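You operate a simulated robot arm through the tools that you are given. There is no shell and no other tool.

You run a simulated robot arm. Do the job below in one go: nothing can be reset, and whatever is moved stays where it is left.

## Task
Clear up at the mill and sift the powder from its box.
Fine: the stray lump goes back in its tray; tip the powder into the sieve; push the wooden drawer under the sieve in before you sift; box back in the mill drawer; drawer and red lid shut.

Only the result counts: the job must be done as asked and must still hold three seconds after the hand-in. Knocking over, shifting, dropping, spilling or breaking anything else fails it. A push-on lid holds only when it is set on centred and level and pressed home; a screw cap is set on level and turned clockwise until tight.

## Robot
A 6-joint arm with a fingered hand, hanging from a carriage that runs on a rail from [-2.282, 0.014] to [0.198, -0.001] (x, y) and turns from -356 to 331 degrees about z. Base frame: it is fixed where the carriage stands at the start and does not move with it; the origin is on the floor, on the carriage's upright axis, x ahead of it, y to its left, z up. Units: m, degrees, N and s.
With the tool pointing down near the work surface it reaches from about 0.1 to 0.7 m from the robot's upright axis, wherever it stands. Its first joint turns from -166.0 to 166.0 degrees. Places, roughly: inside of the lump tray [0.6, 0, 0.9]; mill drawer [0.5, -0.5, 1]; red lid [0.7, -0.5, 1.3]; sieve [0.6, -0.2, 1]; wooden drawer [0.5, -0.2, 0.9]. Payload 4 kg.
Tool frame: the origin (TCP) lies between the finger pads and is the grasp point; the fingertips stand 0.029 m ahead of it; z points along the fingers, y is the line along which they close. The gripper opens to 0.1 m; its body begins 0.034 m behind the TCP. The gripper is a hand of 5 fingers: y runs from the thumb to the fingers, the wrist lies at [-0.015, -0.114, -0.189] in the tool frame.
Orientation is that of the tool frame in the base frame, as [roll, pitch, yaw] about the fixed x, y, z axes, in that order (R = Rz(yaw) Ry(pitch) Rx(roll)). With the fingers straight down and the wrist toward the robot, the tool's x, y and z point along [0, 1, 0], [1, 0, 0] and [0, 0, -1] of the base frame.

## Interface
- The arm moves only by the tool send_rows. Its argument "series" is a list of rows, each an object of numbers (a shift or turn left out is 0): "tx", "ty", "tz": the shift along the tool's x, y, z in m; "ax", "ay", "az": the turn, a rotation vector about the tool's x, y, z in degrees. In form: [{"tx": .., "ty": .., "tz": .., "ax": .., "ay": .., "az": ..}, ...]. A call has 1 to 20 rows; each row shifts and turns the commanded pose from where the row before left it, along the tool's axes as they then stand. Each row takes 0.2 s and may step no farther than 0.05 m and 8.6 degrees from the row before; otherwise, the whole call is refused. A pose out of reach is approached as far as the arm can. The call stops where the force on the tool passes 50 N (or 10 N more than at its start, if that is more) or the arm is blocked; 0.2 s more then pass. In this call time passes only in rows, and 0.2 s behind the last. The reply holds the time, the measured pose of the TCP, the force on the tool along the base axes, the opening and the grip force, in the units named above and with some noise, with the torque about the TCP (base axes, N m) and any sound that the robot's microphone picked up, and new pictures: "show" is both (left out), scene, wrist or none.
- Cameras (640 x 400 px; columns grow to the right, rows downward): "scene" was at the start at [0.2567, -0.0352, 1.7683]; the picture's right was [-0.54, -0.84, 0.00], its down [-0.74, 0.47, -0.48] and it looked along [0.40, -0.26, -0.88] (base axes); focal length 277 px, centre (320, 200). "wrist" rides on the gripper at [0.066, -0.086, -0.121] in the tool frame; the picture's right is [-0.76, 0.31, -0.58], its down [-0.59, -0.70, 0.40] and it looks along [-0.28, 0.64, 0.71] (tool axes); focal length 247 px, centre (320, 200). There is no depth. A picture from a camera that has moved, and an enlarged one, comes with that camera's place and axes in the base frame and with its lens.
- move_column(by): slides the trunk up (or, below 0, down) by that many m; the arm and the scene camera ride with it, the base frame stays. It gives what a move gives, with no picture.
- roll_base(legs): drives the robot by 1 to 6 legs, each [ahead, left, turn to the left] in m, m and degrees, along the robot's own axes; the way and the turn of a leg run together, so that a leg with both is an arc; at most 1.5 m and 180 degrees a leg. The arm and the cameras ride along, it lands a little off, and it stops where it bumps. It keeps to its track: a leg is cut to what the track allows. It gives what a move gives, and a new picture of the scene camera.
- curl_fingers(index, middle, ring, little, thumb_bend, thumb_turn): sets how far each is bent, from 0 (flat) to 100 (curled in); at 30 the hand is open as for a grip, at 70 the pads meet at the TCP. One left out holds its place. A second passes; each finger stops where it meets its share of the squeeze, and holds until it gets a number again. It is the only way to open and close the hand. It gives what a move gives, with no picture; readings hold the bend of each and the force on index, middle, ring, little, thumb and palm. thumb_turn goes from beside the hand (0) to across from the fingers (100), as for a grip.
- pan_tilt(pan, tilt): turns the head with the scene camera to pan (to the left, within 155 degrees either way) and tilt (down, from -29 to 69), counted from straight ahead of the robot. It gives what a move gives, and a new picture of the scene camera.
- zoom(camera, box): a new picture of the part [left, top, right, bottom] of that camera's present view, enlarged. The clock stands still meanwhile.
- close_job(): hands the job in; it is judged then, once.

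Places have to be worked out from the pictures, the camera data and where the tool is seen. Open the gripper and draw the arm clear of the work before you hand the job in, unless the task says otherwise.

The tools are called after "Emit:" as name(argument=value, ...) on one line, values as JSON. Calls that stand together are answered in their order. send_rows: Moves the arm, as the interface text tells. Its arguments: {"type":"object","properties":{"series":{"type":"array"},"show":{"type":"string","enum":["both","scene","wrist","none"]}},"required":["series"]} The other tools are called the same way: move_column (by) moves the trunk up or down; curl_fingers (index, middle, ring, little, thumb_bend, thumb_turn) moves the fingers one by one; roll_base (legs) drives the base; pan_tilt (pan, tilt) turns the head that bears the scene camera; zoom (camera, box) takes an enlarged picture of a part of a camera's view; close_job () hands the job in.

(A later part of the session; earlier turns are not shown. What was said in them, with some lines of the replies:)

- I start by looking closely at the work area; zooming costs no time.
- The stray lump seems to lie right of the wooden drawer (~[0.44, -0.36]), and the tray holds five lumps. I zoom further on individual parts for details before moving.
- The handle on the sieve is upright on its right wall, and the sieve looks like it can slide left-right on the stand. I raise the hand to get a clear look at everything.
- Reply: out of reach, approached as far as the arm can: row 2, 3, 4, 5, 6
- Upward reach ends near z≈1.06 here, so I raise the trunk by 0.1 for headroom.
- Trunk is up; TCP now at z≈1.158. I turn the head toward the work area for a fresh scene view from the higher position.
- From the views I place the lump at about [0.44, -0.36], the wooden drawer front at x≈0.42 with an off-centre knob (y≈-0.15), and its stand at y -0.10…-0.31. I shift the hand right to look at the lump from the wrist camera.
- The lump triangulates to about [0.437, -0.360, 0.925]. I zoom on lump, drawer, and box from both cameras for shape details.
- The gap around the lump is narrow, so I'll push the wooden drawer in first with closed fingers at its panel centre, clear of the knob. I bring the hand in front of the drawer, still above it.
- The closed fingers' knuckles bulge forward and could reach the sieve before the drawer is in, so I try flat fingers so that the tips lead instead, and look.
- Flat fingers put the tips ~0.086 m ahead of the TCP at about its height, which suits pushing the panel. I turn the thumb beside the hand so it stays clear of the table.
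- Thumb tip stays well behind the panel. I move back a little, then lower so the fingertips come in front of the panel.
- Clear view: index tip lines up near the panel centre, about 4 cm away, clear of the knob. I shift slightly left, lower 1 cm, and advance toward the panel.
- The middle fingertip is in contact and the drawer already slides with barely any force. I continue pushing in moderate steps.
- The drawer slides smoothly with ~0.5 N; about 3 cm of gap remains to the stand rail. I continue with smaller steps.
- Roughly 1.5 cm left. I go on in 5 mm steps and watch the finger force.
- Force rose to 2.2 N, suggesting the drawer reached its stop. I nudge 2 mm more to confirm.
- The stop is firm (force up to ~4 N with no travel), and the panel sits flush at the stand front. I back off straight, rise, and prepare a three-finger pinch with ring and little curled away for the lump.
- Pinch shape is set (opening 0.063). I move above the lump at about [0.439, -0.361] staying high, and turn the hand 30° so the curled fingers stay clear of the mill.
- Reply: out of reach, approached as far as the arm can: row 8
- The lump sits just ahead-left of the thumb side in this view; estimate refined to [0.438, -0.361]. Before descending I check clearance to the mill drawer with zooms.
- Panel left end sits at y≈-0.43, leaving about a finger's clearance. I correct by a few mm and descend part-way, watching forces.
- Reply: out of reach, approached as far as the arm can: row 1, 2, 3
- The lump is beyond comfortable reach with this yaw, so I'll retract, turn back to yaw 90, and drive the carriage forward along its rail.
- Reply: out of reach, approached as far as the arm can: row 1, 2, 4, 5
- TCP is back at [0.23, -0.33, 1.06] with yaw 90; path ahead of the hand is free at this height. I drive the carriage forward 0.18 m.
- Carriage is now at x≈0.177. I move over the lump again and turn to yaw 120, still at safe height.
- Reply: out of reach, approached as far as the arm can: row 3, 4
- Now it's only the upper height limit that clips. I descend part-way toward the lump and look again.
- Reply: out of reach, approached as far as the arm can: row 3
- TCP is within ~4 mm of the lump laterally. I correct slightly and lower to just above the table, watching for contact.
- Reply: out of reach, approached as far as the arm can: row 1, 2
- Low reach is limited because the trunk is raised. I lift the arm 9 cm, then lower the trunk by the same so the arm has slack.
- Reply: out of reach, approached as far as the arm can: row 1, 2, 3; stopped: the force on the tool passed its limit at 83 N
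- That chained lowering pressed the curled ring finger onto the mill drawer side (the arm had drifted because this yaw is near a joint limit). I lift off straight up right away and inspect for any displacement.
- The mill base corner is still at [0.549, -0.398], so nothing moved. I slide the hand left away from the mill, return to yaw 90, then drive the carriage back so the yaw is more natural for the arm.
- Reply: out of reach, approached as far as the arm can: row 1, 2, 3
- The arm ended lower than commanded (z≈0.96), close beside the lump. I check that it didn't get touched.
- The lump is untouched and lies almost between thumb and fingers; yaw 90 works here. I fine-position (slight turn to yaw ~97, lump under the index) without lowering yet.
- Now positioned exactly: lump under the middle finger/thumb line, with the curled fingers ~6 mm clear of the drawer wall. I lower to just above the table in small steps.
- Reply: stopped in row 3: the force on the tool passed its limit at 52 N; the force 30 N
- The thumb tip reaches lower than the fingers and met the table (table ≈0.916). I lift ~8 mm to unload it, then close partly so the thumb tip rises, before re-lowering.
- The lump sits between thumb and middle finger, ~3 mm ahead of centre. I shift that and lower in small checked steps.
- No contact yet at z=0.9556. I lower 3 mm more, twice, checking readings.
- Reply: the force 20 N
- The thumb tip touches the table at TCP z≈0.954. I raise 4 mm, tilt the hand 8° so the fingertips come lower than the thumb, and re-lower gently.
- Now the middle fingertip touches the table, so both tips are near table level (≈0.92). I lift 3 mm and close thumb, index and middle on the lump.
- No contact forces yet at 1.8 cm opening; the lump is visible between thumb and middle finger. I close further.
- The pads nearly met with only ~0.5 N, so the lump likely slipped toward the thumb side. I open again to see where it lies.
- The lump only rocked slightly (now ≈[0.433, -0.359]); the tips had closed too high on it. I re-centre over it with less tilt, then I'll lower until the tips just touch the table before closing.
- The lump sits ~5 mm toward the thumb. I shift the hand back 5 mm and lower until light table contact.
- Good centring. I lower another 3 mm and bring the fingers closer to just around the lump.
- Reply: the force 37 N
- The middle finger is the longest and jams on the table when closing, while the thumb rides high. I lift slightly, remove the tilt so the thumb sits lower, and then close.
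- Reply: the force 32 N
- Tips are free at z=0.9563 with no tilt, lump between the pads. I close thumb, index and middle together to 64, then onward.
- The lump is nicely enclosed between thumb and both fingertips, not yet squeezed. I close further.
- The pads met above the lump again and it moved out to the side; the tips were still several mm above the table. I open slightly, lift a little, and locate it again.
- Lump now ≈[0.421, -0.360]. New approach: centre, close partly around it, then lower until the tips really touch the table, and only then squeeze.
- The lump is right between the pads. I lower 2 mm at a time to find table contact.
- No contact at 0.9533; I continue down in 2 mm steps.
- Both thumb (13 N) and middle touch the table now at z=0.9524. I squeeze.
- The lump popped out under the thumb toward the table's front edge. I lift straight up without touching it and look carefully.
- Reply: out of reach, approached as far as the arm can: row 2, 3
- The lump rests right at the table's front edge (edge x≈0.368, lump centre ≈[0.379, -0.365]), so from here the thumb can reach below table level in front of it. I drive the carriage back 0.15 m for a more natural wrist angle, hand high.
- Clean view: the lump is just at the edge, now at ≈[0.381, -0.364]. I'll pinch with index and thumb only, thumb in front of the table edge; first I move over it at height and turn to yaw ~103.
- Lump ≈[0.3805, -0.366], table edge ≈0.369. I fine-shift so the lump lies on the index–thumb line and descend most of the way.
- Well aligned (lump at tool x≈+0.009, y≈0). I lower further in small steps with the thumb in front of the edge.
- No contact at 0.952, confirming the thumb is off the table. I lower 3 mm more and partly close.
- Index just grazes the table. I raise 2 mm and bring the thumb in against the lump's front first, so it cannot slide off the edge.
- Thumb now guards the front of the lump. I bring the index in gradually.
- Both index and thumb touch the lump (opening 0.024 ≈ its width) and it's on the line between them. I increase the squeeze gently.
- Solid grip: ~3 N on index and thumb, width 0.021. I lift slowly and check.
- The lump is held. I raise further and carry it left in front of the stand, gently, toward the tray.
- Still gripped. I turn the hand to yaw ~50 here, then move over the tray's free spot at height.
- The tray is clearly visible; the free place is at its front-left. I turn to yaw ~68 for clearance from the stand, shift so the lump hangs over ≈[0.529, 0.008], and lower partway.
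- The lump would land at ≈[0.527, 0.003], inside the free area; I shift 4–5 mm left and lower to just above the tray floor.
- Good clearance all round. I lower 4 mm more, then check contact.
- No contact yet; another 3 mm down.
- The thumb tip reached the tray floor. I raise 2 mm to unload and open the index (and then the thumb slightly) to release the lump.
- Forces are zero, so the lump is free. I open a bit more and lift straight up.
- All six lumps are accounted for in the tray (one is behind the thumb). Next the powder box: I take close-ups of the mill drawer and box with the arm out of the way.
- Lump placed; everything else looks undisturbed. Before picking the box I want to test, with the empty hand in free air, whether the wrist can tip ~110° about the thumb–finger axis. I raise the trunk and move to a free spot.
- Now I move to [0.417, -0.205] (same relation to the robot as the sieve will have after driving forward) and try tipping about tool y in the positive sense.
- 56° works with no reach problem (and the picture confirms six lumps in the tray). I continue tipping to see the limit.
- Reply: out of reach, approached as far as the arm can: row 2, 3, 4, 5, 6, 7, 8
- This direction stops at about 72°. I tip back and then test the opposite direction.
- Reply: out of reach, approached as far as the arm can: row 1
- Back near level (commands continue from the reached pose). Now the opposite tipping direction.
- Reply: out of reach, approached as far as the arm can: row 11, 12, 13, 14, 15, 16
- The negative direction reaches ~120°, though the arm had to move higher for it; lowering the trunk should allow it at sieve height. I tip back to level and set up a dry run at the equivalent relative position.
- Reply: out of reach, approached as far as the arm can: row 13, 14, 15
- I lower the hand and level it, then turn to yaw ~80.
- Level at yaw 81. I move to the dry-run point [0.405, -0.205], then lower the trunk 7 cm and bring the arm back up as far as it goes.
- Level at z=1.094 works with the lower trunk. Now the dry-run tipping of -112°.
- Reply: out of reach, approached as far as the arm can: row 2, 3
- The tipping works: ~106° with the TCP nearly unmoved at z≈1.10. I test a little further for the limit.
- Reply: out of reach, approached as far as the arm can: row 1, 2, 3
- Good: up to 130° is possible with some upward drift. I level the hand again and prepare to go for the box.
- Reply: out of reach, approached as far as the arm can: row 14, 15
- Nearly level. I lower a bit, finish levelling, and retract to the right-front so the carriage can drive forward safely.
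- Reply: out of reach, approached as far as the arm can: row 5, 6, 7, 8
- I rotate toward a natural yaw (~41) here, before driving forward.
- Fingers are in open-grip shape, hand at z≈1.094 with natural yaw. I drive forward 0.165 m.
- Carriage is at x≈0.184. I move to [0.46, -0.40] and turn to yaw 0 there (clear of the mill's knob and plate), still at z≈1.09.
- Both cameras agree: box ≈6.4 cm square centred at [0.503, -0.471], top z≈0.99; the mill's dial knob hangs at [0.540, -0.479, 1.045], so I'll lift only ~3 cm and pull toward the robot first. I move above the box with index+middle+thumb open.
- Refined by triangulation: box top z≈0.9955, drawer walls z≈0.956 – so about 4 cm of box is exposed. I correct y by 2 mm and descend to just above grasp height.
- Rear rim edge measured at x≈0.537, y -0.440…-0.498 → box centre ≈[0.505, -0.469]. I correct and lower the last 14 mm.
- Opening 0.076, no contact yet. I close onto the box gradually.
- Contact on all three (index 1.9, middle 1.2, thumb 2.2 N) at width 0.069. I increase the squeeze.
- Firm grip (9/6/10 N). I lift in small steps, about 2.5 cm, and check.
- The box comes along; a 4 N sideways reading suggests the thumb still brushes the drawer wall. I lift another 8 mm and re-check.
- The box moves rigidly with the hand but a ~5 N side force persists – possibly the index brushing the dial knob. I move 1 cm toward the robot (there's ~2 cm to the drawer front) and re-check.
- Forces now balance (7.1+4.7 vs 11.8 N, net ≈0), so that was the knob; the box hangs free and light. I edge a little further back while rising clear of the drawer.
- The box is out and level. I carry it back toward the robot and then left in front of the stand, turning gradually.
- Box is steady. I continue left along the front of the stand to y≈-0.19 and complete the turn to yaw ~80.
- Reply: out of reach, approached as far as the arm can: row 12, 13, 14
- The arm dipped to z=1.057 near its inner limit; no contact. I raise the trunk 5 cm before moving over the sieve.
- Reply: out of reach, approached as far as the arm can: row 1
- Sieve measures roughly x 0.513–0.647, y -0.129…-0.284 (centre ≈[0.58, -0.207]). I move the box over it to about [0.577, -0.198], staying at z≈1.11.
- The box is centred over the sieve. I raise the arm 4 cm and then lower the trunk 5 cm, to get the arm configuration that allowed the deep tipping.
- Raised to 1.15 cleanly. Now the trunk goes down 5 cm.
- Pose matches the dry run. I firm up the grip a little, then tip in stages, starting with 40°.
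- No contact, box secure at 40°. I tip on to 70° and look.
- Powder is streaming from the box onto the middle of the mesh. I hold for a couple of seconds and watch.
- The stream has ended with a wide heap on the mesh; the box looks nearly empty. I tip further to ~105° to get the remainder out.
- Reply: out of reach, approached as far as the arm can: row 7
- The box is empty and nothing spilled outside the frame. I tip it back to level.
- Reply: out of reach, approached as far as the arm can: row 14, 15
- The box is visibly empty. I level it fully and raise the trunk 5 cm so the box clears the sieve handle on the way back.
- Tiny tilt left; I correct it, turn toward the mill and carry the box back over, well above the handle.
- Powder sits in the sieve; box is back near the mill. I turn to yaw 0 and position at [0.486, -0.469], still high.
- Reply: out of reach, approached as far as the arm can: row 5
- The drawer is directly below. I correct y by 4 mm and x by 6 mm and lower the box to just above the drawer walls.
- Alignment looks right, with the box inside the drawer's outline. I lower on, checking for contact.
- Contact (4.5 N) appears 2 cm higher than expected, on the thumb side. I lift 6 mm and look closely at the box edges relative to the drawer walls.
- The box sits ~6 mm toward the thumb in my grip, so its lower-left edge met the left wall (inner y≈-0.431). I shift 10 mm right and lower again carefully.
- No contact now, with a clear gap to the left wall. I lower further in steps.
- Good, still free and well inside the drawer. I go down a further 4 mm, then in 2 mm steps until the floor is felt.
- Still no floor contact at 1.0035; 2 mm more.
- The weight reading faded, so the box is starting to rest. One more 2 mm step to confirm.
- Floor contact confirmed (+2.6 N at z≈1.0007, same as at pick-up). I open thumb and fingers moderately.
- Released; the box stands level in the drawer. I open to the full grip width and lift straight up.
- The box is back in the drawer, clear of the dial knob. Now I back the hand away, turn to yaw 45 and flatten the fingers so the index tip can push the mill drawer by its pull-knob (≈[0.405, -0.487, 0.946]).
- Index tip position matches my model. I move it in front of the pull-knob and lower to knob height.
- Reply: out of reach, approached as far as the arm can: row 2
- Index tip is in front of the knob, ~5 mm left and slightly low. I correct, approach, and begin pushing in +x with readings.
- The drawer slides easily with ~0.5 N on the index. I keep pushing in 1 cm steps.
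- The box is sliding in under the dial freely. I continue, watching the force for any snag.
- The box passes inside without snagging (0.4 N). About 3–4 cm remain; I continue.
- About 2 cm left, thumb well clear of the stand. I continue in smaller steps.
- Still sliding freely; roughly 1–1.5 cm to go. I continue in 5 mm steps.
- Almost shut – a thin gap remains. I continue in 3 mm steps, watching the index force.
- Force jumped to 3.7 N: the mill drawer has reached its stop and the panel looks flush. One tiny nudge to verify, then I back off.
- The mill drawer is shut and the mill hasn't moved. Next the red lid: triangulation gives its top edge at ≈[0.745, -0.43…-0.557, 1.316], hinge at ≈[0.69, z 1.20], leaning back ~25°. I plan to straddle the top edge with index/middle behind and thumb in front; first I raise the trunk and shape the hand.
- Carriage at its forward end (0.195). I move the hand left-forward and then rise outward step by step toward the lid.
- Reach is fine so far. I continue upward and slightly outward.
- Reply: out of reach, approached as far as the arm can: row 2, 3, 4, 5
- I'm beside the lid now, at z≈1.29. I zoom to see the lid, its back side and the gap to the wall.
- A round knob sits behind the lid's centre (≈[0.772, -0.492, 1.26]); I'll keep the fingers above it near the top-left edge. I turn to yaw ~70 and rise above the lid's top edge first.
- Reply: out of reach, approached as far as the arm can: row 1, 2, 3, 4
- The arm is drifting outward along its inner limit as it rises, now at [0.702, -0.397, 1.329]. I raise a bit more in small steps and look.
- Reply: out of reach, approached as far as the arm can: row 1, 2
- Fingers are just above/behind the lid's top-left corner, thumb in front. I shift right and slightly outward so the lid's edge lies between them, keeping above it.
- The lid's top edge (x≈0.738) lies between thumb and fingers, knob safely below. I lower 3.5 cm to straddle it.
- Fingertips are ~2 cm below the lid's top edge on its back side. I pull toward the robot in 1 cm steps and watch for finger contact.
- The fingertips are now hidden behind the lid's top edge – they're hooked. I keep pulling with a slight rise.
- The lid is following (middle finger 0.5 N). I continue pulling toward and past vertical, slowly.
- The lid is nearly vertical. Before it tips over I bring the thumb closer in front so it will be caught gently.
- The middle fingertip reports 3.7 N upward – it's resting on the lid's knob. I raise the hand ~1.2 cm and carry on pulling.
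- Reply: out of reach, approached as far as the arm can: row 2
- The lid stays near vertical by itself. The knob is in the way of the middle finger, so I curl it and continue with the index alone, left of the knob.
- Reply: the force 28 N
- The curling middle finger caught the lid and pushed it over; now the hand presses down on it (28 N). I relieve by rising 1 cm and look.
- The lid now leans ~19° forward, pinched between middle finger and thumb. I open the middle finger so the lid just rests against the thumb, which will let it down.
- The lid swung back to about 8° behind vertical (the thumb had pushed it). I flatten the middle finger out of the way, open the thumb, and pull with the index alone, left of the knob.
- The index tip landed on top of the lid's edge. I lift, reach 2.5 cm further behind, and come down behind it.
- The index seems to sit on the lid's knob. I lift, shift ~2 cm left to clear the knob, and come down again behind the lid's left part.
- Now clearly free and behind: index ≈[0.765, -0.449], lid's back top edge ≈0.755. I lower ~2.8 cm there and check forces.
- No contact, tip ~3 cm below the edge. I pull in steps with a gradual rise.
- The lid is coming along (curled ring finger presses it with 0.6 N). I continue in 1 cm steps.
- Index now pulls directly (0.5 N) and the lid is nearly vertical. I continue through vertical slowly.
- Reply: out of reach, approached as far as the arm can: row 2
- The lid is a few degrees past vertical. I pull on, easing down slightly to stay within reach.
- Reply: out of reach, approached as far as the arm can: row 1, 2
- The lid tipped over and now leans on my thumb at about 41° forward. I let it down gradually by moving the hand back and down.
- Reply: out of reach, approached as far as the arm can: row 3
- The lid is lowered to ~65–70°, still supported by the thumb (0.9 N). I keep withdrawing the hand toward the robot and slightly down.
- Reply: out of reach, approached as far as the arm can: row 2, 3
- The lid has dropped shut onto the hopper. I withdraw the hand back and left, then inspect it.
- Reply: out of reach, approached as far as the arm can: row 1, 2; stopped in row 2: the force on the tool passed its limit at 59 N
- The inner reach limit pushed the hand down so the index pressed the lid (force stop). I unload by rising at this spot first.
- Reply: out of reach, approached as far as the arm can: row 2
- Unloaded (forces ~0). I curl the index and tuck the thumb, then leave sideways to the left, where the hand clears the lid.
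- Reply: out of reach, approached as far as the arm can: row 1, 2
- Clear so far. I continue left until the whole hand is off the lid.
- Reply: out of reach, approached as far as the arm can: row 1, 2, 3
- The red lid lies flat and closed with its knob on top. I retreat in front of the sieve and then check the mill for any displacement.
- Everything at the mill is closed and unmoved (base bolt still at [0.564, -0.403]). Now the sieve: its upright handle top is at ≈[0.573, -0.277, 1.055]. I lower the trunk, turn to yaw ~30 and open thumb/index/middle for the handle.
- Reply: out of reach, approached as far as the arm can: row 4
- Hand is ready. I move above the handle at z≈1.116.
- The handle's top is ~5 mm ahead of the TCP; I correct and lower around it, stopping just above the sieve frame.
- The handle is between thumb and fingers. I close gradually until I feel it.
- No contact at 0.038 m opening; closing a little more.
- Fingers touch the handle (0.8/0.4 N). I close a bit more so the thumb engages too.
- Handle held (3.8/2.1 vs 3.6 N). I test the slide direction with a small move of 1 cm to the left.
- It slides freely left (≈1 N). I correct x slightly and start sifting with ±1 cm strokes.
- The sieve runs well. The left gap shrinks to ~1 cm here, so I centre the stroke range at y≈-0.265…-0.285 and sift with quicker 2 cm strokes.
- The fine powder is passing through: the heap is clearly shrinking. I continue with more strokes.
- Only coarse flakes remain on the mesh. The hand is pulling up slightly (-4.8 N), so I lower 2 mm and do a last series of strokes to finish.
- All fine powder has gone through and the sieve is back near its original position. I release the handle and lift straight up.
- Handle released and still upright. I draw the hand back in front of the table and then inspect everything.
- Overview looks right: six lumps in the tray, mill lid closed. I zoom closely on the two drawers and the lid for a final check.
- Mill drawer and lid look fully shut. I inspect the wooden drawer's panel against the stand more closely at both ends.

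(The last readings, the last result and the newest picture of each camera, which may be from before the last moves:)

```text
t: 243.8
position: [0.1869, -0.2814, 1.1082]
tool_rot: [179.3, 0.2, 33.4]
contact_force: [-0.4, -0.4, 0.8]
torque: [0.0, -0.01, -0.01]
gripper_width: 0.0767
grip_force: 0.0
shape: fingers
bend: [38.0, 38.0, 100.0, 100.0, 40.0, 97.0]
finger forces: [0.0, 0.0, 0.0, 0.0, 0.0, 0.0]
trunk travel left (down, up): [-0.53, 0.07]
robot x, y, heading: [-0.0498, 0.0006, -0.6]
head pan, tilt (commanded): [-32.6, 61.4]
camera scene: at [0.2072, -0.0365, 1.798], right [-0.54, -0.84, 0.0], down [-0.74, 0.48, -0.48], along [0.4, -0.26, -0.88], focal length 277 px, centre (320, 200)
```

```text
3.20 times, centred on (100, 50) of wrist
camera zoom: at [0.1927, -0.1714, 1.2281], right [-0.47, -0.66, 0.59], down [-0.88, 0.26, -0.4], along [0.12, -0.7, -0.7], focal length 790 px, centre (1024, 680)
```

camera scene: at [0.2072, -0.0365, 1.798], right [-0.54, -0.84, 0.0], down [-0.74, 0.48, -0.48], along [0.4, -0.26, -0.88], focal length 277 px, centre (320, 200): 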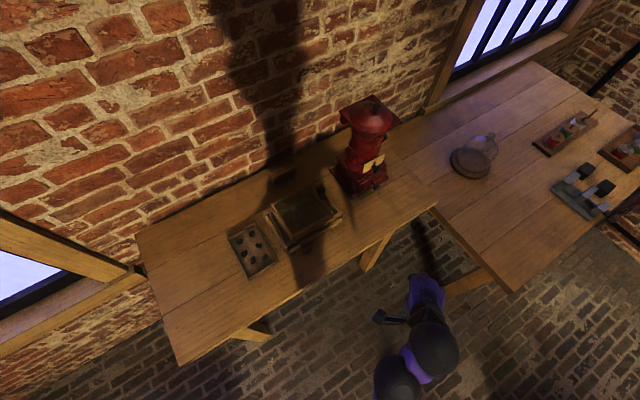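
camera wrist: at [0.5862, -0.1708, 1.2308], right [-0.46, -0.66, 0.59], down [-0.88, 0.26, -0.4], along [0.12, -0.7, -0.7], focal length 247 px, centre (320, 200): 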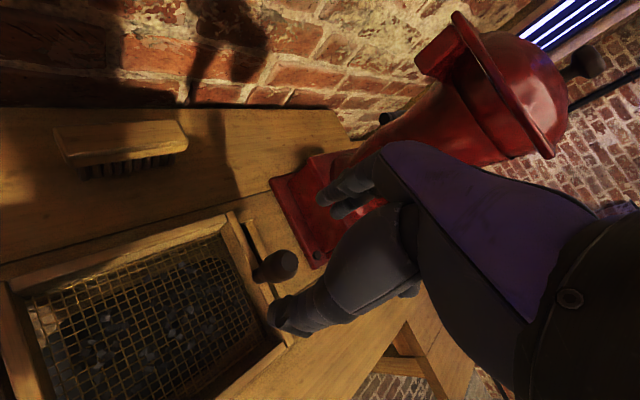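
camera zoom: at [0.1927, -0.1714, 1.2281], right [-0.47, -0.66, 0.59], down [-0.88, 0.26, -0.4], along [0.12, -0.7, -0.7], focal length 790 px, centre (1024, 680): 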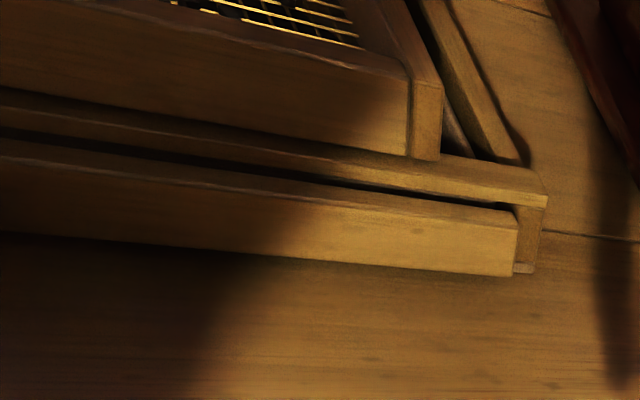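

The panel sits flush against the stand's legs – fully in. One more close look at the mill drawer and lid edges.

Emit:
zoom(camera="scene", box=[350, 160, 400, 200])

Emit:
zoom(camera="scene", box=[335, 90, 405, 150])

Emit:
zoom(camera="wrist", box=[180, 0, 320, 80])

```text
10.00 times, centred on (375, 180) of scene
camera zoom: at [0.2072, -0.0365, 1.798], right [-0.54, -0.84, 0.0], down [-0.74, 0.48, -0.48], along [0.4, -0.26, -0.88], focal length 2770 px, centre (-230, 400)
```

zoom: 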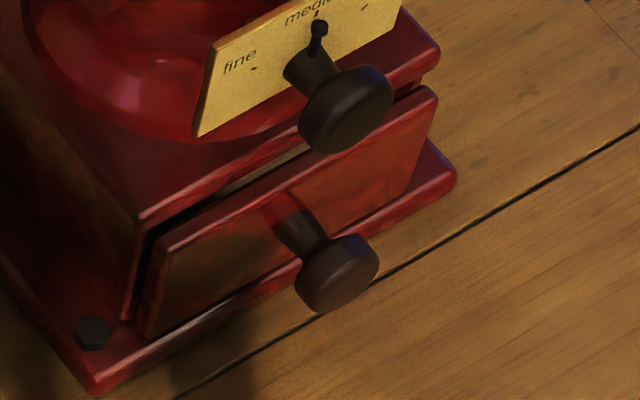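

```text
6.67 times, centred on (370, 120) of scene
camera zoom: at [0.2072, -0.0365, 1.798], right [-0.54, -0.84, 0.0], down [-0.74, 0.48, -0.48], along [0.4, -0.26, -0.88], focal length 1847 px, centre (-13, 733)
```

zoom: 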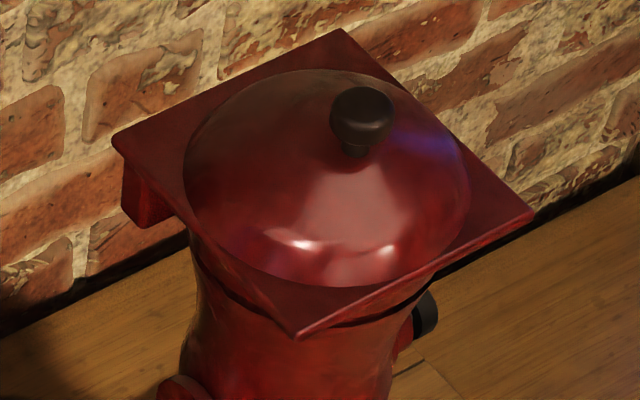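

```text
4.57 times, centred on (250, 40) of wrist
camera zoom: at [0.1927, -0.1714, 1.2281], right [-0.47, -0.66, 0.59], down [-0.88, 0.26, -0.4], along [0.12, -0.7, -0.7], focal length 1129 px, centre (640, 931)
```

zoom: 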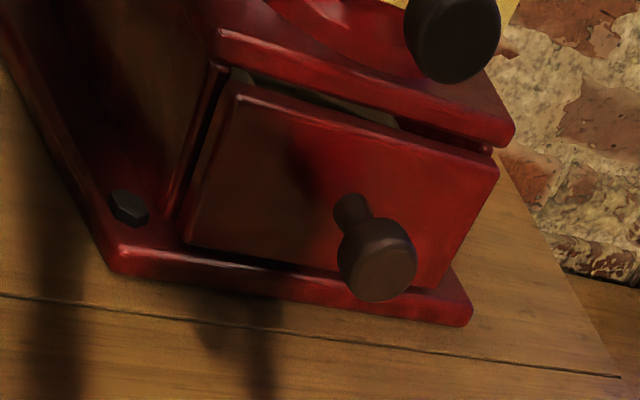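

Results look good; to be sure about the drawer and lid I open the hand fully, drive well back and take a flatter view of the mill front.

Emit:
curl_fingers(index=30, middle=30, ring=30, little=30, thumb_bend=30, thumb_turn=98)

Emit:
roll_base(legs=[[-0.8, 0, 0]])

Emit:
pan_tilt(pan=-20, tilt=32)

```text
t: 244.8
position: [0.1865, -0.2805, 1.109]
tool_rot: [179.3, 0.4, 33.3]
contact_force: [0.5, 0.7, 0.3]
torque: [-0.02, 0.02, -0.02]
gripper_width: 0.0987
grip_force: 0.0
shape: fingers
bend: [30.0, 30.0, 30.0, 30.0, 30.0, 96.0]
finger forces: [0.0, 0.0, 0.0, 0.0, 0.0, 0.0]
trunk travel left (down, up): [-0.53, 0.07]
robot x, y, heading: [-0.0455, 0.0018, -0.4]
head pan, tilt (commanded): [-32.6, 61.4]
```

```text
t: 249.1
position: [-0.6035, -0.2767, 1.1088]
tool_rot: [179.3, 0.3, 33.3]
contact_force: [0.9, -0.3, 0.0]
torque: [0.0, 0.0, 0.01]
gripper_width: 0.0984
grip_force: 0.1
shape: fingers
bend: [30.0, 30.0, 30.0, 30.0, 30.0, 96.0]
finger forces: [0.0, 0.1, 0.0, 0.0, 0.0, 0.0]
trunk travel left (down, up): [-0.53, 0.07]
robot x, y, heading: [-0.8358, 0.0019, -0.3]
head pan, tilt (commanded): [-32.6, 61.4]
camera scene: at [-0.5812, -0.0325, 1.798], right [-0.55, -0.84, 0.0], down [-0.73, 0.48, -0.48], along [0.4, -0.26, -0.88], focal length 277 px, centre (320, 200)
```

scene: 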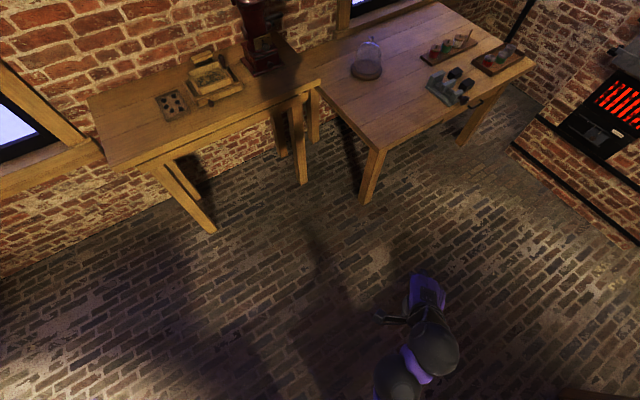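

```text
t: 250.0
position: [-0.6032, -0.278, 1.1101]
tool_rot: [179.3, 0.3, 33.2]
contact_force: [0.5, -0.3, -0.2]
torque: [0.01, -0.01, 0.02]
gripper_width: 0.0986
grip_force: 0.0
shape: fingers
bend: [30.0, 30.0, 30.0, 30.0, 30.0, 96.0]
finger forces: [0.1, 0.0, 0.0, 0.1, 0.0, 0.0]
trunk travel left (down, up): [-0.53, 0.07]
robot x, y, heading: [-0.8403, 0.0071, -0.5]
head pan, tilt (commanded): [-20.0, 32.0]
camera scene: at [-0.5518, -0.0284, 1.8385], right [-0.35, -0.94, 0.0], down [-0.5, 0.19, -0.85], along [0.79, -0.3, -0.53], focal length 277 px, centre (320, 200)
```

scene: 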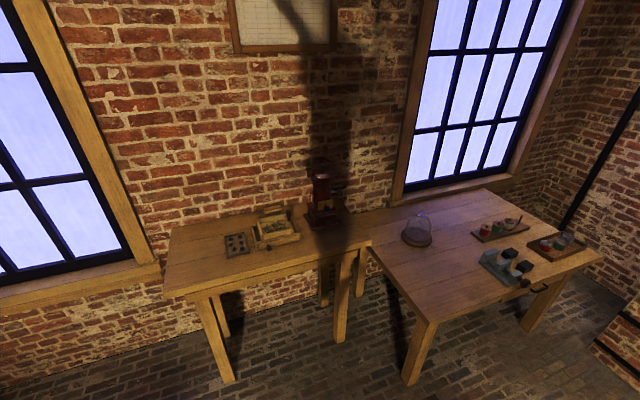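

From here I zoom onto the mill, sieve and tray for a flatter look.

Emit:
zoom(camera="scene", box=[300, 165, 345, 235])

Emit:
zoom(camera="scene", box=[220, 195, 310, 260])

```text
5.71 times, centred on (322, 200) of scene
camera zoom: at [-0.5518, -0.0284, 1.8385], right [-0.35, -0.94, 0.0], down [-0.5, 0.19, -0.85], along [0.79, -0.3, -0.53], focal length 1583 px, centre (306, 200)
```

zoom: 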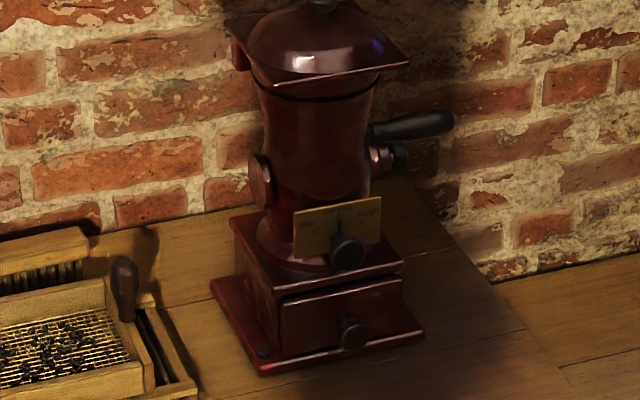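

```text
6.15 times, centred on (265, 228) of scene
camera zoom: at [-0.5518, -0.0284, 1.8385], right [-0.35, -0.94, 0.0], down [-0.5, 0.19, -0.85], along [0.79, -0.3, -0.53], focal length 1705 px, centre (658, 31)
```

zoom: 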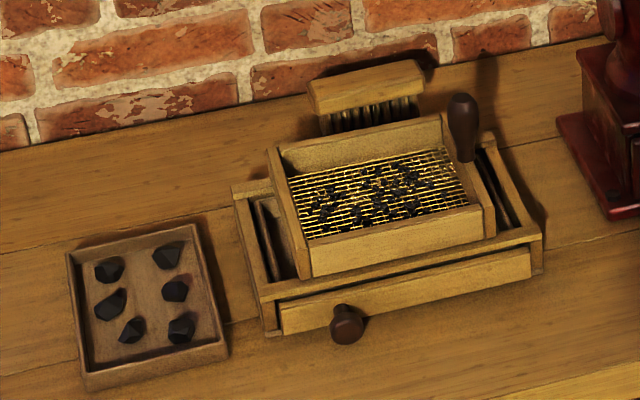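

Tray, sieve and drawer are in order. I zoom in further on the mill drawer and lid from this flatter angle.

Emit:
zoom(camera="scene", box=[310, 205, 335, 235])

Emit:
zoom(camera="scene", box=[308, 162, 340, 190])

```text
13.33 times, centred on (322, 220) of scene
camera zoom: at [-0.5518, -0.0284, 1.8385], right [-0.35, -0.94, 0.0], down [-0.5, 0.19, -0.85], along [0.79, -0.3, -0.53], focal length 3693 px, centre (287, -67)
```

zoom: 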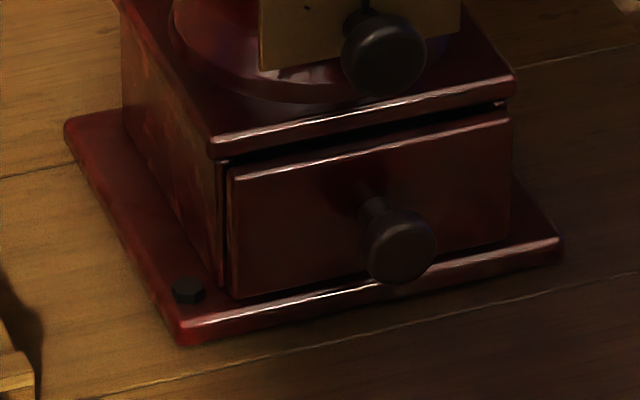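

```text
14.29 times, centred on (324, 176) of scene
camera zoom: at [-0.5518, -0.0284, 1.8385], right [-0.35, -0.94, 0.0], down [-0.5, 0.19, -0.85], along [0.79, -0.3, -0.53], focal length 3957 px, centre (263, 543)
```

zoom: 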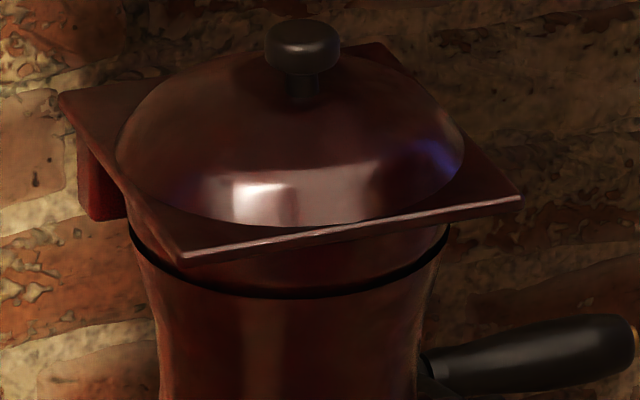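

Everything is in its final state: lump in the tray, powder sifted into the closed wooden drawer, box in the shut mill drawer, lid level and closed, hand open and far clear. I hand the job in.

Emit:
close_job()

```text
The job is handed in.
```

The clean-up and sifting are done, and I handed the job in. I don't have the judge's result yet.

- **Stray lump:** it is back in its tray, which now holds six lumps. My first pinches failed and pushed it to the front edge of the table. I picked it up from there without dropping it.
- **Powder:** I pushed the wooden drawer fully in first, then tipped the box into the sieve and shook it until only coarse flakes were left on the mesh. I saw nothing fall outside the sieve frame.
- **Box and mill drawer:** the empty box is in the mill drawer. I pushed the drawer in until it stopped at about 5 N, and in the final close-ups it looks flush.
- **Red lid:** it lies level and closed on the hopper.

Three times the hand pressed harder than I wanted:

- **Mill drawer:** about 83 N on its side while I was reaching for the lump.
- **Table:** about 52 N from the thumb tip, also while reaching for the lump.
- **Red lid:** about 59 N on the lid after it had closed.

Afterwards the mill, tray and sieve stand measured in the same places as before, within a few millimetres. The hand is open and the robot is well clear of the table.
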